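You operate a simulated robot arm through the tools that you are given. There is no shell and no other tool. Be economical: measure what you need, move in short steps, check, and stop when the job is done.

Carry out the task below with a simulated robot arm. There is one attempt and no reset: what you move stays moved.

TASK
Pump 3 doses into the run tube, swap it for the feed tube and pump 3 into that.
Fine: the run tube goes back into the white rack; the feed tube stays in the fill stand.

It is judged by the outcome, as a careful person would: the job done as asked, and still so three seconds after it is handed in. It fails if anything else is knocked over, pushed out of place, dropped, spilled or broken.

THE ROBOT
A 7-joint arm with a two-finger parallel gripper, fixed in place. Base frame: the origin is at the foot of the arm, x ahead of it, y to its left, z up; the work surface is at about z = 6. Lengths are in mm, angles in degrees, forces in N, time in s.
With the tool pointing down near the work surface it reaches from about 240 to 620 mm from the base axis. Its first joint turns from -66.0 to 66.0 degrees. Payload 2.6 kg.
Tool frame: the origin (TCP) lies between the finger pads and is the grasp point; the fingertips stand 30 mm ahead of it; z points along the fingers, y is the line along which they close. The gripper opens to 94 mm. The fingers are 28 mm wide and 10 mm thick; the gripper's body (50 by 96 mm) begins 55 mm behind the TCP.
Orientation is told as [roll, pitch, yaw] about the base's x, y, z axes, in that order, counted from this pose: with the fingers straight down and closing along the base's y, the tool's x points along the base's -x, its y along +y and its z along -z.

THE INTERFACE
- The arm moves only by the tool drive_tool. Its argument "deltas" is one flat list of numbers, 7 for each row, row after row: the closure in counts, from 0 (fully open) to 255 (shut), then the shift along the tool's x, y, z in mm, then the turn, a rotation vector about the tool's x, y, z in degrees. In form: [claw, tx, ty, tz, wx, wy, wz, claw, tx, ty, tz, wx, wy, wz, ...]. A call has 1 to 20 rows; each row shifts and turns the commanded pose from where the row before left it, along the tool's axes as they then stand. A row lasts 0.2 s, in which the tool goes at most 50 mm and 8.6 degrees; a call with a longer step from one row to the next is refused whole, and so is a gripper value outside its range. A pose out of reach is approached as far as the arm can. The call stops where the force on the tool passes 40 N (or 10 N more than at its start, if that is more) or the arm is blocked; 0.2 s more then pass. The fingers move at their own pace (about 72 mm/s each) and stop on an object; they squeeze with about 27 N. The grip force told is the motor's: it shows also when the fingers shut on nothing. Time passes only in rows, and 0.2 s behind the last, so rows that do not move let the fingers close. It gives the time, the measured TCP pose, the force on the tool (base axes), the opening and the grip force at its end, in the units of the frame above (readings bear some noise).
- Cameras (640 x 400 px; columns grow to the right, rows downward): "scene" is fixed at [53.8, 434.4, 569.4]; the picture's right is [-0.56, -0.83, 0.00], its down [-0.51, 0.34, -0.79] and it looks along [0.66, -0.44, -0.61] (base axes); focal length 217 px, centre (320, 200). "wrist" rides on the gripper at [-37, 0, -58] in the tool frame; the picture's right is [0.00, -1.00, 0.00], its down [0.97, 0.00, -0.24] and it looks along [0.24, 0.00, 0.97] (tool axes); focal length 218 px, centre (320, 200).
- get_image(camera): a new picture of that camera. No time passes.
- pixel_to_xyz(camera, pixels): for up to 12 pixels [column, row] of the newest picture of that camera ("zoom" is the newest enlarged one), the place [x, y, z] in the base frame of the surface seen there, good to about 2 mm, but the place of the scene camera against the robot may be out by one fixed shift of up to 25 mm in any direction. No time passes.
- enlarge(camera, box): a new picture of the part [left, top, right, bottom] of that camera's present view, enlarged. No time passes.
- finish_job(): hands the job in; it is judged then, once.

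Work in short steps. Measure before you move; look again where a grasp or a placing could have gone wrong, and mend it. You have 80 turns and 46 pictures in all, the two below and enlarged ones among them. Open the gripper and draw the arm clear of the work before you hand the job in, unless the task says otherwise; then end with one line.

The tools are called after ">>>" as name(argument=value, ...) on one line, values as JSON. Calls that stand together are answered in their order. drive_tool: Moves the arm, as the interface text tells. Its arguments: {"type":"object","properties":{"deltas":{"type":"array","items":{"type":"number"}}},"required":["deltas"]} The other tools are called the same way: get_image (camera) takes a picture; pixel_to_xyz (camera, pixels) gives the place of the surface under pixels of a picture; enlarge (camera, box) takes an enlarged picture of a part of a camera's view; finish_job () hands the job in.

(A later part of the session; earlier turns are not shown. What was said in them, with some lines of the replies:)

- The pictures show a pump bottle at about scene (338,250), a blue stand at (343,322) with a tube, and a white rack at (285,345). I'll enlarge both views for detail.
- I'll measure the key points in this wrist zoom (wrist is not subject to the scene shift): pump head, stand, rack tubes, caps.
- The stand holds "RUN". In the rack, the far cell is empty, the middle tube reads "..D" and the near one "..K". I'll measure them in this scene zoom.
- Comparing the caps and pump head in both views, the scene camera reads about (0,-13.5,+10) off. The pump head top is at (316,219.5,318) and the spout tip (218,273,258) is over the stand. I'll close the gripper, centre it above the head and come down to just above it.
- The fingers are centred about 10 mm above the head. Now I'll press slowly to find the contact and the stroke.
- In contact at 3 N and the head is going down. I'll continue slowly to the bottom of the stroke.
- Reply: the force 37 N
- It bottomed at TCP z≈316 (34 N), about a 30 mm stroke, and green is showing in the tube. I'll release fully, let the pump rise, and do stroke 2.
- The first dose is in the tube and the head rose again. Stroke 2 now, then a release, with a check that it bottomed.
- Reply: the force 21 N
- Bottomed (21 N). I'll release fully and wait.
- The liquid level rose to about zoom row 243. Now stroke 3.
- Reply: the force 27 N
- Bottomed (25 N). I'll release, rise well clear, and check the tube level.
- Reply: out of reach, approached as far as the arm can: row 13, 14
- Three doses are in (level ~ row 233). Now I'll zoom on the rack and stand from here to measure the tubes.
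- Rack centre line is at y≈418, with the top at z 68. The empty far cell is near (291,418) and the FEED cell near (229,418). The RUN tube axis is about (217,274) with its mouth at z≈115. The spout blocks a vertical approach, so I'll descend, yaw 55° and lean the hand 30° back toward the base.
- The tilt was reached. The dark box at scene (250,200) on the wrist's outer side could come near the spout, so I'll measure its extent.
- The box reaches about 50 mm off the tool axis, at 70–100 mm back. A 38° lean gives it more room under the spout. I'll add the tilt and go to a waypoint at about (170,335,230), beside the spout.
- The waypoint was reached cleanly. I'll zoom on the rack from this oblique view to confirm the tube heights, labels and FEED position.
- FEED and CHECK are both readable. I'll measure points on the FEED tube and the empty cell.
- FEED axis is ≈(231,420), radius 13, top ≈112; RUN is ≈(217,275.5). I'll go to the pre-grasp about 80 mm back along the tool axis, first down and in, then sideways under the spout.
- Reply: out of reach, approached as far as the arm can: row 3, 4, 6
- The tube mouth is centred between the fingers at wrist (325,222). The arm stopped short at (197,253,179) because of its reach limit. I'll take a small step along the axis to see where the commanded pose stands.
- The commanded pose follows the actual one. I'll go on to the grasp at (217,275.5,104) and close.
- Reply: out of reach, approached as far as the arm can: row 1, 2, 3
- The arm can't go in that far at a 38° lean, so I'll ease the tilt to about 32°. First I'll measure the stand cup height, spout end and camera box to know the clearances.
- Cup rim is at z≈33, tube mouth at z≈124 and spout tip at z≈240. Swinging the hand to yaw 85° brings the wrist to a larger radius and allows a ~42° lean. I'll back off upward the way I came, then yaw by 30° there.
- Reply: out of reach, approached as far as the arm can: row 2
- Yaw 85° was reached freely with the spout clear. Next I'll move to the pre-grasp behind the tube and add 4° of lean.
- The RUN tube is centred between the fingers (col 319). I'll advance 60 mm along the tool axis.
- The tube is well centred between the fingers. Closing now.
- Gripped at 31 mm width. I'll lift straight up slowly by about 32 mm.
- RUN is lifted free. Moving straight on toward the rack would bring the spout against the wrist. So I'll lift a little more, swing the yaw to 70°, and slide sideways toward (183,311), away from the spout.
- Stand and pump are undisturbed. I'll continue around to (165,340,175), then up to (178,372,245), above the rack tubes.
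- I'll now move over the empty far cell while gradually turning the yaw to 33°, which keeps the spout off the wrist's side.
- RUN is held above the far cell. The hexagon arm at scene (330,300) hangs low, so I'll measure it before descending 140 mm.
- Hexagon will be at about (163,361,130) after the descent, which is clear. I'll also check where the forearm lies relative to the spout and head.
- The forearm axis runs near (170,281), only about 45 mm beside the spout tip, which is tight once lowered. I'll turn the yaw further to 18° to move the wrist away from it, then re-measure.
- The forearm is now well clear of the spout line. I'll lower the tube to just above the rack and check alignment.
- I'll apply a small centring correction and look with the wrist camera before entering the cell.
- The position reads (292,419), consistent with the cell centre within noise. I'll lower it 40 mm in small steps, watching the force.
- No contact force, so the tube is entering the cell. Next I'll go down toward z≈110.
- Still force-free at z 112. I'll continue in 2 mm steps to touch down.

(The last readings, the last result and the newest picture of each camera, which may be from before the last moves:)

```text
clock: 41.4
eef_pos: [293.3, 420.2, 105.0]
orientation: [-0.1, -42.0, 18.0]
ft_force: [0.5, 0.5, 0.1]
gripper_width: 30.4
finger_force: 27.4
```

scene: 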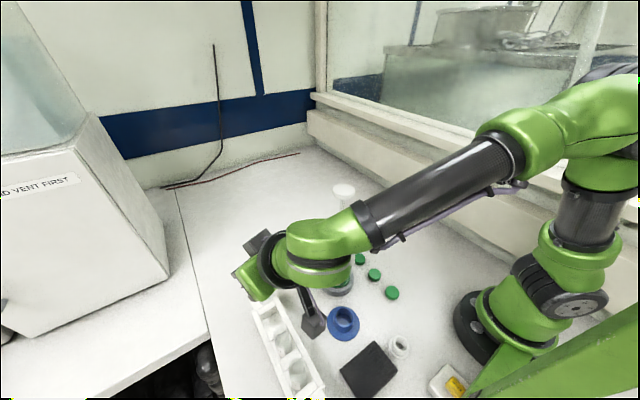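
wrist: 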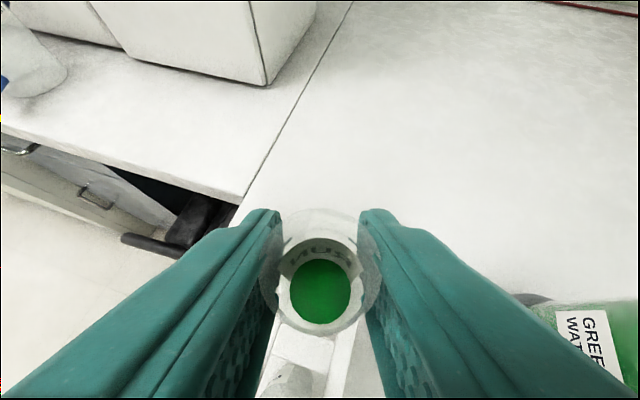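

No contact yet at the level it sat in the stand, so the remaining gap is tiny. One more 1.5 mm, then I'll open gently.

>>> drive_tool(deltas=[255, 1, 0, 1.1, 0, 0, 0, 255, 0, 0, 0, 0, 0, 0, 165, 0, 0, 0, 0, 0, 0, 150, 0, 0, 0, 0, 0, 0, 120, 0, 0, 0, 0, 0, 0, 110, 0, 0, 0, 0, 0, 0])

>>> get_image(camera="wrist")

```text
clock: 42.8
eef_pos: [292.7, 419.5, 103.7]
orientation: [0.0, -42.0, 17.9]
ft_force: [-0.6, 0.4, -0.5]
gripper_width: 53.6
finger_force: 0.0
```

```text
7 pictures are left
```

wrist: 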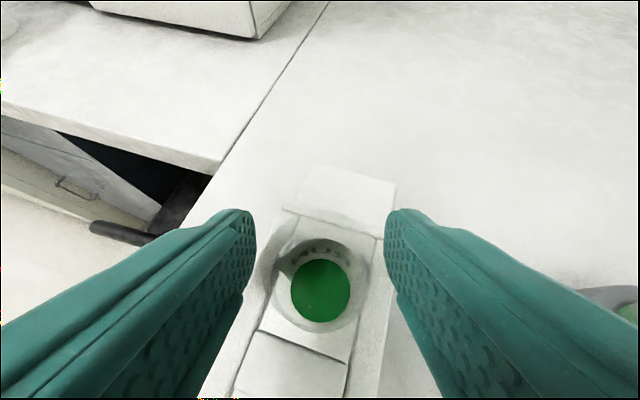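

RUN sits upright and centred in the far cell. I'll lift straight up, turn the yaw to 48°, and move over the FEED tube at (231,420).

>>> drive_tool(deltas=[110, -6.7, 0, -7.4, 0, 0, 0, 110, -20, 0, -22.3, 0, 0, 0, 110, -30, 0, -33.4, 0, 0, 0, 110, -30, 0, -33.4, 0, 0, 0, 110, 0, 0, 0, -5.02, 0, -5.57, 110, 0, 0, 0, -5.02, 0, -5.57, 110, 0, 0, 0, -5.02, 0, -5.57, 110, 0, 0, 0, -5.02, 0, -5.57, 128, 15.4, 23, -13.9, 0, 0, 0, 128, 15.4, 23, -13.9, 0, 0, 0, 128, 0, 0, 0, 0, 0, 0])

>>> get_image(camera="wrist")

```text
clock: 45.2
eef_pos: [231.4, 414.4, 234.1]
orientation: [0.0, -42.1, 48.1]
ft_force: [-0.5, -0.1, 0.0]
gripper_width: 46.7
finger_force: 0.1
```

```text
6 pictures are left
```

wrist: 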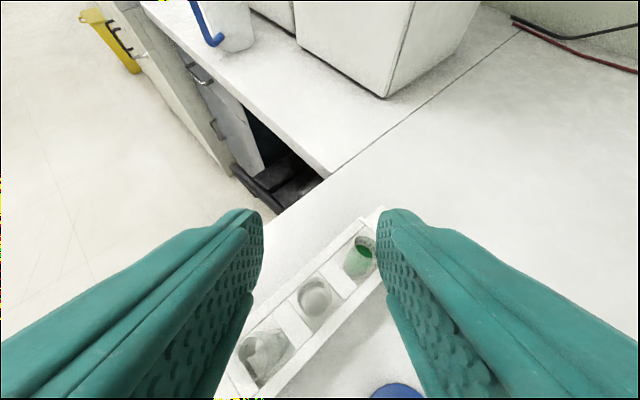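

The FEED mouth at wrist (315,293) projects to (231.5,420.1), which agrees with the estimate. I'll centre on it and lower with the fingers straddling the tube.

>>> drive_tool(deltas=[128, -3.1, 3.8, 2.8, 0, 0, 0, 128, 20, 0, 22.3, 0, 0, 0, 128, 20, 0, 22.3, 0, 0, 0, 128, 13.4, 0, 14.9, 0, 0, 0, 128, 0, 0, 0, 0, 0, 0])

>>> get_image(camera="wrist")

```text
clock: 46.4
eef_pos: [232.2, 424.0, 152.5]
orientation: [-0.1, -42.0, 48.1]
ft_force: [0.1, 0.5, -0.6]
gripper_width: 47.0
finger_force: 0.1
```

```text
5 pictures are left
```

wrist: 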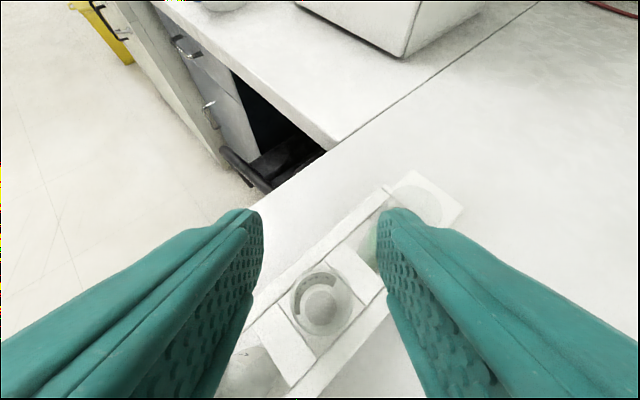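

FEED is centred at col 322. The right fingertip would pass close to RUN, so I'll narrow the opening to about 38 mm and shift 5 mm toward the base before the final descent.

>>> drive_tool(deltas=[151, 4.5, -0.6, -4, 0, 0, 0, 151, 0, 0, 0, 0, 0, 0, 151, 6.7, 0, 7.43, 0, 0, 0, 151, 6.7, 0, 7.43, 0, 0, 0, 151, 6.7, 0, 7.43, 0, 0, 0, 151, 6.7, 0, 7.43, 0, 0, 0, 151, 0, 0, 0, 0, 0, 0])

>>> get_image(camera="wrist")

```text
clock: 48.0
eef_pos: [228.1, 419.9, 113.1]
orientation: [0.0, -42.0, 48.1]
ft_force: [1.0, -0.5, -0.4]
gripper_width: 38.4
finger_force: 0.1
```

```text
4 pictures are left
```

wrist: 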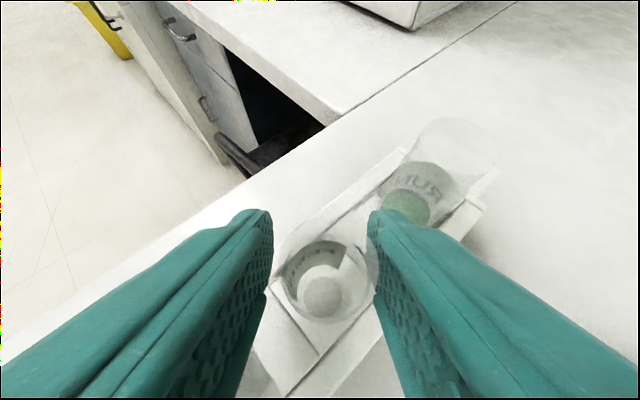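

The fingers straddle FEED and RUN is untouched. I'll lower 3 mm and close.

>>> drive_tool(deltas=[151, 2, 0, 2.2, 0, 0, 0, 165, 0, 0, 0, 0, 0, 0, 175, 0, 0, 0, 0, 0, 0, 255, 0, 0, 0, 0, 0, 0, 255, 0, 0, 0, 0, 0, 0, 255, 0, 0, 0, 0, 0, 0])

```text
clock: 49.4
eef_pos: [227.2, 419.5, 110.4]
orientation: [0.1, -42.0, 47.9]
ft_force: [0.0, 0.7, 0.2]
gripper_width: 28.9
finger_force: 27.1
```

FEED is gripped. I'll lift it straight up to z≈245, then go back by the same route to (178,371) with yaw 70°.

>>> drive_tool(deltas=[255, -3.3, 0, -3.7, 0, 0, 0, 255, -6.7, 0, -7.43, 0, 0, 0, 255, -13.4, 0, -14.9, 0, 0, 0, 255, -20.1, 0, -22.3, 0, 0, 0, 255, -23.4, 0, -26, 0, 0, 0, 255, -23.4, 0, -26, 0, 0, 0, 255, 0, 0, 0, -4.75, 0, -5.28, 255, 13.8, 0.8, -12.4, 0, 0, 0, 255, 13.8, 0.7, -12.4, 0, 0, 0, 255, 0, 0, 0, -5.02, 0, -5.57, 255, 10.9, 7.6, -9.8, 0, 0, 0, 255, 10.9, 7.6, -9.8, 0, 0, 0, 255, 0, 0, 0, -5.02, 0, -5.57, 255, 0, 0, 0, 0, 0, 0])

```text
clock: 52.4
eef_pos: [178.2, 372.6, 243.7]
orientation: [0.0, -42.0, 70.2]
ft_force: [0.2, -0.4, 0.2]
gripper_width: 29.1
finger_force: 26.8
```

On track. I'll continue along the reverse route to (165,340,178), then (183,311,148).

>>> drive_tool(deltas=[255, 23.3, 0.4, 8.6, 0, 0, 0, 255, 23.3, 0.4, 8.6, 0, 0, 0, 255, 23.3, 0.4, 8.6, 0, 0, 0, 255, 17.9, -13.4, 4.1, 0, 0, 0, 255, 17.9, -13.4, 4.1, 0, 0, 0, 255, 0, 0, 0, 0, 0, 0])

```text
clock: 53.8
eef_pos: [184.8, 310.8, 148.6]
orientation: [0.0, -41.9, 70.1]
ft_force: [-0.7, 1.0, 0.1]
gripper_width: 29.0
finger_force: 26.7
```

Now I'll go back over the stand at (215,274) and turn the yaw to 85°.

>>> drive_tool(deltas=[255, 4.7, -10.4, -3.9, 0, 0, 0, 255, 4.7, -10.4, -3.9, 0, 0, 0, 255, 4.7, -10.4, -3.9, 0, 0, 0, 255, 4.6, -10.4, -3.9, 0, 0, 0, 255, 0, 0, 0, -5.02, 0, -5.57, 255, 0, 0, 0, -5.02, 0, -5.57, 255, 0, 0, 0, 0, 0, 0])

>>> enlarge(camera="scene", box=[290, 240, 400, 350])

```text
clock: 55.4
eef_pos: [213.8, 272.5, 149.1]
orientation: [0.0, -42.1, 85.2]
ft_force: [0.5, 0.2, -1.0]
gripper_width: 29.1
finger_force: 27.7
```

```text
3.64 times, centred on (345, 295) of scene
```

zoom: 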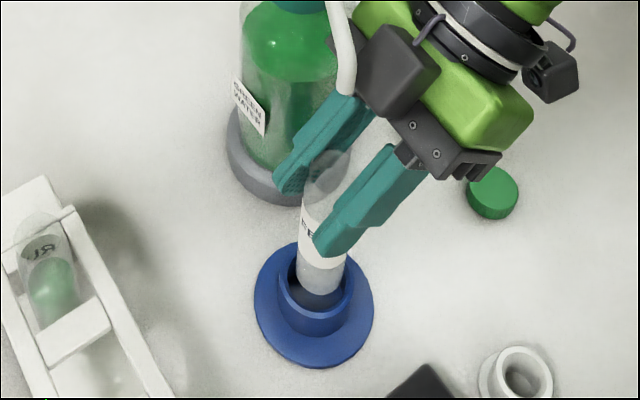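

RUN is seen upright with its liquid in the rack. FEED hangs above the cup, so I'll measure the cup rim and tube bottom to align them.

>>> pixel_to_xyz(camera="zoom", pixels=[[281, 280], [352, 280], [313, 308], [300, 304], [340, 300], [313, 314], [315, 280], [300, 270], [342, 262], [320, 255], [308, 296]])

```text
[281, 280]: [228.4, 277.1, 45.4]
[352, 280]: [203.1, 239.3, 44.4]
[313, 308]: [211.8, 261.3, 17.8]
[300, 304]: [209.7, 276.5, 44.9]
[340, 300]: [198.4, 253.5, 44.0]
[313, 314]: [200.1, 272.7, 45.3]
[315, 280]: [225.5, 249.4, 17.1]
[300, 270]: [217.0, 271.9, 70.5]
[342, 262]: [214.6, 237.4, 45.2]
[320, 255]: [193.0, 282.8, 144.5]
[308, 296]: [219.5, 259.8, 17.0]
```

The cup rim centre is ≈(216.5,271.5), rim z≈35, floor ≈7.5. The tube axis is at ≈(216.5,271), so it is aligned. I'll lower it slowly.

>>> drive_tool(deltas=[255, 3.35, 0, 3.7, 0, 0, 0, 255, 3.35, 0, 3.7, 0, 0, 0, 255, 3.35, 0, 3.7, 0, 0, 0, 255, 3.35, 0, 3.7, 0, 0, 0, 255, 0, 0, 0, 0, 0, 0])

```text
clock: 56.6
eef_pos: [215.4, 274.2, 127.6]
orientation: [0.0, -42.0, 85.1]
ft_force: [-0.3, 0.2, -0.4]
gripper_width: 29.2
finger_force: 26.6
```

Down 20 mm with no contact force. I'll continue to the cup floor.

>>> drive_tool(deltas=[255, 3.35, 0, 3.7, 0, 0, 0, 255, 3.35, 0, 3.7, 0, 0, 0, 255, 1.3, 0, 1.5, 0, 0, 0, 255, 0.7, 0, 0.75, 0, 0, 0, 255, 0, 0, 0, 0, 0, 0])

```text
clock: 57.8
eef_pos: [214.5, 272.6, 113.2]
orientation: [-0.1, -42.1, 85.1]
ft_force: [0.1, -0.2, -0.3]
gripper_width: 29.1
finger_force: 26.9
```

>>> drive_tool(deltas=[255, 0.7, 0, 0.75, 0, 0, 0, 255, 0.7, 0, 0.75, 0, 0, 0, 255, 0, 0, 0, 0, 0, 0])

```text
clock: 58.6
eef_pos: [214.8, 274.9, 113.6]
orientation: [-0.1, -42.1, 85.0]
ft_force: [-0.4, -1.2, 7.9]
gripper_width: 28.8
finger_force: 26.9
```

Seated: 8 N of upward contact. I'll open and retreat along the tool axis.

>>> drive_tool(deltas=[165, 0, 0, 0, 0, 0, 0, 150, 0, 0, 0, 0, 0, 0, 100, 0, 0, 0, 0, 0, 0, 90, 0, 0, 0, 0, 0, 0, 90, 0, 0, -15, 0, 0, 0, 90, 0, 0, -20, 0, 0, 0, 90, 0, 0, -25, 0, 0, 0, 90, 0, 0, 0, 0, 0, 0])

```text
clock: 60.4
eef_pos: [209.6, 233.0, 155.6]
orientation: [0.1, -42.0, 85.1]
ft_force: [0.1, 0.7, -0.2]
gripper_width: 60.7
finger_force: 0.0
```

FEED is released. I'll leave by the reverse of the approach: back to (203,261,165), yaw to 55°, then sideways away from the spout before rising.

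>>> drive_tool(deltas=[90, 0, 0, 0, 0, 4, 0, 90, -13, 6, 3.5, 0, 0, 0, 90, -13, 6, 3.5, 0, 0, 0, 90, 0, 0, 0, 4.62, 0, 5.91, 90, 0, 0, 0, 4.62, 0, 5.91, 90, 0, 0, 0, 4.62, 0, 5.91, 90, 0, 0, 0, 4.62, 0, 5.91, 90, 0, 0, 0, 0, 0, 0])

```text
clock: 62.2
eef_pos: [201.4, 258.5, 168.3]
orientation: [0.0, -38.0, 55.1]
ft_force: [-0.2, 0.2, -0.1]
gripper_width: 60.9
finger_force: 0.1
```

>>> drive_tool(deltas=[90, -6, 22, 0, 0, 0, 0, 90, -6, 22, 0, 0, 0, 0, 90, -10, 24, -3, 0, 0, 0, 90, -27, 1, -11, 0, 0, 0, 90, -27, 1, -11, 0, 0, 0, 90, 0, 0, 0, 0, 0, 0])

```text
clock: 63.6
eef_pos: [169.3, 334.9, 233.5]
orientation: [-0.1, -37.9, 55.1]
ft_force: [-0.3, 0.1, -0.7]
gripper_width: 60.8
finger_force: 0.0
```

Clear of the spout. I'll return to over the rack, level the tool, rise, and restore the neutral orientation with the gripper shut for pumping.

>>> drive_tool(deltas=[90, -29.6, -7.6, 1.4, 0, 0, 0, 90, -29.6, -7.6, 1.4, 0, 0, 0, 90, -29.6, -7.6, 1.4, 0, 0, 0, 90, -29.6, -7.6, 1.4, 0, 0, 0, 90, -29.6, -7.6, 1.4, 0, 0, 0, 255, 0, 0, 0, 0, 7.6, 0, 255, 0, 0, 0, 0, 7.6, 0, 255, 0, 0, 0, 0, 7.6, 0, 255, 0, 0, 0, 0, 7.6, 0, 255, 0, 0, 0, 0, 7.6, 0, 255, 0, 0, 0, 0, 0, 7.9, 255, 0, 0, 0, 0, 0, 7.9, 255, 0, 0, 0, 0, 0, 7.9, 255, 0, 0, 0, 0, 0, 7.9, 255, 0, 0, 0, 0, 0, 7.9, 255, 0, 0, 0, 0, 0, 7.9, 255, 0, 0, 0, 0, 0, 7.6, 255, 0, 0, 0, 0, 0, 0])

```text
clock: 67.4
eef_pos: [270.6, 412.2, 319.3]
orientation: [0.0, -0.1, 0.1]
ft_force: [0.0, -0.1, 0.1]
gripper_width: 0.0
finger_force: 27.3
```

Next: rise, then move over the pump head at (316.5,219.7).

>>> drive_tool(deltas=[255, 0, 0, -35, 0, 0, 0, 255, 0, 0, -33, 0, 0, 0, 255, -9.2, -38.5, 0, 0, 0, 0, 255, -9.2, -38.5, 0, 0, 0, 0, 255, -9.2, -38.5, 0, 0, 0, 0, 255, -9.2, -38.5, 0, 0, 0, 0, 255, -9.2, -38.5, 0, 0, 0, 0, 255, 0, 0, 0, 0, 0, 0])

>>> get_image(camera="scene")

```text
clock: 69.2
eef_pos: [315.3, 221.8, 389.5]
orientation: [0.1, 0.0, 0.1]
ft_force: [-0.3, -0.5, -0.1]
gripper_width: 0.0
finger_force: 27.1
```

```text
2 pictures are left
```

scene: 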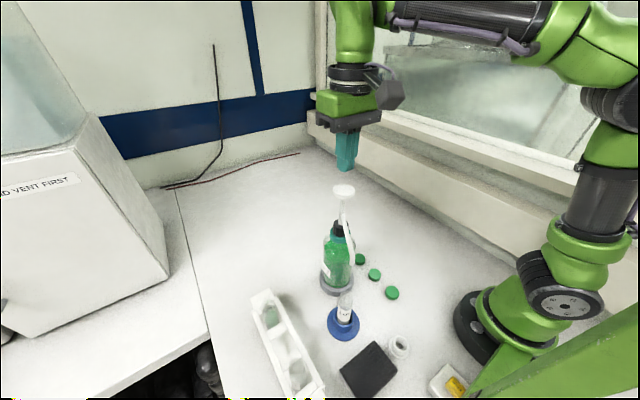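

All is in place. I'll confirm the head and spout haven't moved, using the same pixels as at the start.

>>> pixel_to_xyz(camera="scene", pixels=[[344, 189], [350, 262], [338, 225], [344, 312], [345, 297], [342, 318]])

>>> drive_tool(deltas=[255, -1, -1.8, 17, 0, 0, 0, 255, 0, 0, 17, 0, 0, 0, 255, 0, 0, 0, 0, 0, 0])

```text
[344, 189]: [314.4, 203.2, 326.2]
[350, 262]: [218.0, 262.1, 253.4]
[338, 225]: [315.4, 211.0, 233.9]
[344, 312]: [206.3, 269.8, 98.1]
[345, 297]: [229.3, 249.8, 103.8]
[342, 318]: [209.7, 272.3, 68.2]
```

```text
clock: 70.0
eef_pos: [316.1, 218.5, 356.3]
orientation: [-0.1, 0.2, 0.2]
ft_force: [0.5, -0.4, -0.3]
gripper_width: 0.1
finger_force: 27.0
```

Pump head and spout are unchanged and the FEED mouth is under the spout. Stroke 1.

>>> drive_tool(deltas=[255, 0, 0, 7, 0, 0, 0, 255, 0, 0, 6, 0, 0, 0, 255, 0, 0, 6, 0, 0, 0, 255, 0, 0, 6, 0, 0, 0, 255, 0, 0, 6, 0, 0, 0, 255, 0, 0, 5, 0, 0, 0, 255, 0, 0, 3, 0, 0, 0, 255, 0, 0, 2, 0, 0, 0])

```text
clock: 71.8
eef_pos: [317.4, 217.3, 314.9]
orientation: [0.2, -0.4, -0.2]
ft_force: [-6.9, -12.3, 36.6]
gripper_width: 0.1
finger_force: 27.5
```

Bottomed (37 N). I'll release fully and wait.

>>> drive_tool(deltas=[255, 0, 0, -8, 0, 0, 0, 255, 0, 0, -8, 0, 0, 0, 255, 0, 0, -8, 0, 0, 0, 255, 0, 0, -8, 0, 0, 0, 255, 0, 0, -8, 0, 0, 0, 255, 0, 0, -2, 0, 0, 0, 255, 0, 0, 0, 0, 0, 0, 255, 0, 0, 0, 0, 0, 0, 255, 0, 0, 0, 0, 0, 0, 255, 0, 0, 0, 0, 0, 0])

>>> enlarge(camera="scene", box=[290, 240, 390, 350])

```text
clock: 74.0
eef_pos: [316.6, 219.8, 355.3]
orientation: [0.0, 0.1, 0.2]
ft_force: [-0.3, -0.7, 0.1]
gripper_width: 0.0
finger_force: 26.3
```

```text
3.64 times, centred on (340, 295) of scene
```

zoom: 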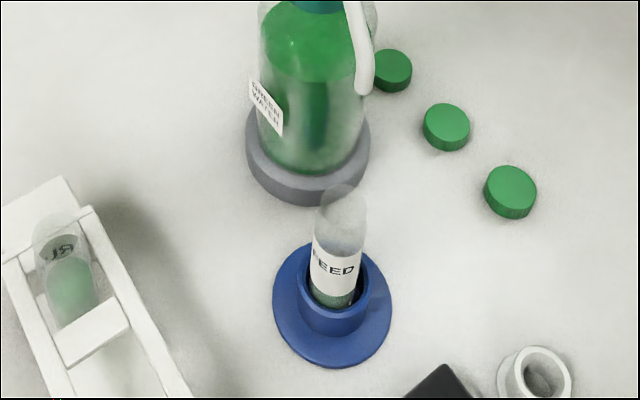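

The first dose is in FEED. Stroke 2.

>>> drive_tool(deltas=[255, 0, 0, 7, 0, 0, 0, 255, 0, 0, 6, 0, 0, 0, 255, 0, 0, 6, 0, 0, 0, 255, 0, 0, 6, 0, 0, 0, 255, 0, 0, 6, 0, 0, 0, 255, 0, 0, 5, 0, 0, 0, 255, 0, 0, 3, 0, 0, 0, 255, 0, 0, 2, 0, 0, 0])

```text
clock: 75.8
eef_pos: [316.6, 218.5, 315.0]
orientation: [0.1, -0.4, 0.0]
ft_force: [4.3, -2.3, 27.9]
gripper_width: 0.1
finger_force: 26.7
```

Bottomed (28 N). Release.

>>> drive_tool(deltas=[255, 0, 0, -8, 0, 0, 0, 255, 0, 0, -8, 0, 0, 0, 255, 0, 0, -8, 0, 0, 0, 255, 0, 0, -8, 0, 0, 0, 255, 0, 0, -8, 0, 0, 0, 255, 0, 0, -1, 0, 0, 0, 255, 0, 0, 0, 0, 0, 0, 255, 0, 0, 0, 0, 0, 0, 255, 0, 0, 0, 0, 0, 0, 255, 0, 0, 0, 0, 0, 0])

```text
clock: 78.0
eef_pos: [316.7, 218.5, 354.4]
orientation: [0.1, 0.0, 0.0]
ft_force: [0.6, -0.3, 0.9]
gripper_width: 0.0
finger_force: 26.8
```

Stroke 3.

>>> drive_tool(deltas=[255, 0, 0, 7, 0, 0, 0, 255, 0, 0, 6, 0, 0, 0, 255, 0, 0, 6, 0, 0, 0, 255, 0, 0, 6, 0, 0, 0, 255, 0, 0, 6, 0, 0, 0, 255, 0, 0, 5, 0, 0, 0, 255, 0, 0, 3, 0, 0, 0, 255, 0, 0, 2, 0, 0, 0])

```text
clock: 79.8
eef_pos: [317.6, 219.8, 315.9]
orientation: [0.1, -0.2, 0.0]
ft_force: [1.7, -4.5, 21.5]
gripper_width: 0.1
finger_force: 26.9
```

Bottomed (22 N). I'll release, rise clear to the start height, open the gripper, and check with the last picture.

>>> drive_tool(deltas=[255, 0, 0, -8, 0, 0, 0, 255, 0, 0, -8, 0, 0, 0, 255, 0, 0, -8, 0, 0, 0, 255, 0, 0, -8, 0, 0, 0, 255, 0, 0, -8, 0, 0, 0, 255, 0, 0, -20, 0, 0, 0, 255, 0, 0, -20, 0, 0, 0, 255, 0, 0, -20, 0, 0, 0, 0, 0, 0, 0, 0, 0, 0, 0, 0, 0, 0, 0, 0, 0, 0, 0, 0, 0, 0, 0, 0, 0, 0, 0, 0, 0, 0, 0])

>>> enlarge(camera="scene", box=[240, 180, 400, 400])

```text
clock: 82.4
eef_pos: [316.3, 219.5, 413.5]
orientation: [0.0, 0.0, 0.1]
ft_force: [1.3, -1.0, 0.4]
gripper_width: 94.0
finger_force: 0.0
```

```text
1.82 times, centred on (320, 290) of scene
```

zoom: 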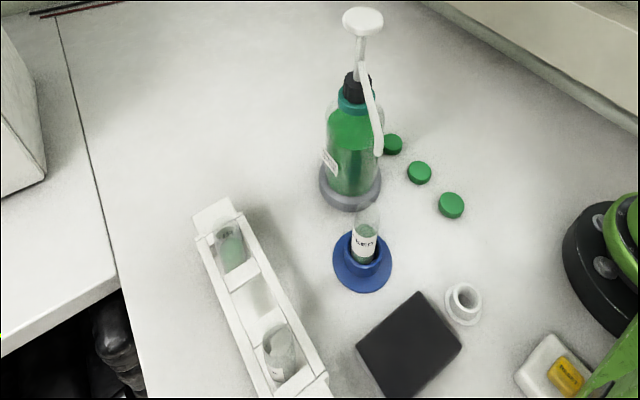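

RUN is in the rack with its liquid, FEED stands filled in the fill stand, nothing else has moved, and the arm is clear with the gripper open. I'll hand it in.

>>> finish_job()

```text
The job is handed in.
```

The job is handed in: I pumped 3 doses into the run tube and returned it to the far cell of the white rack, then pumped 3 doses into the feed tube, which stays in the fill stand.
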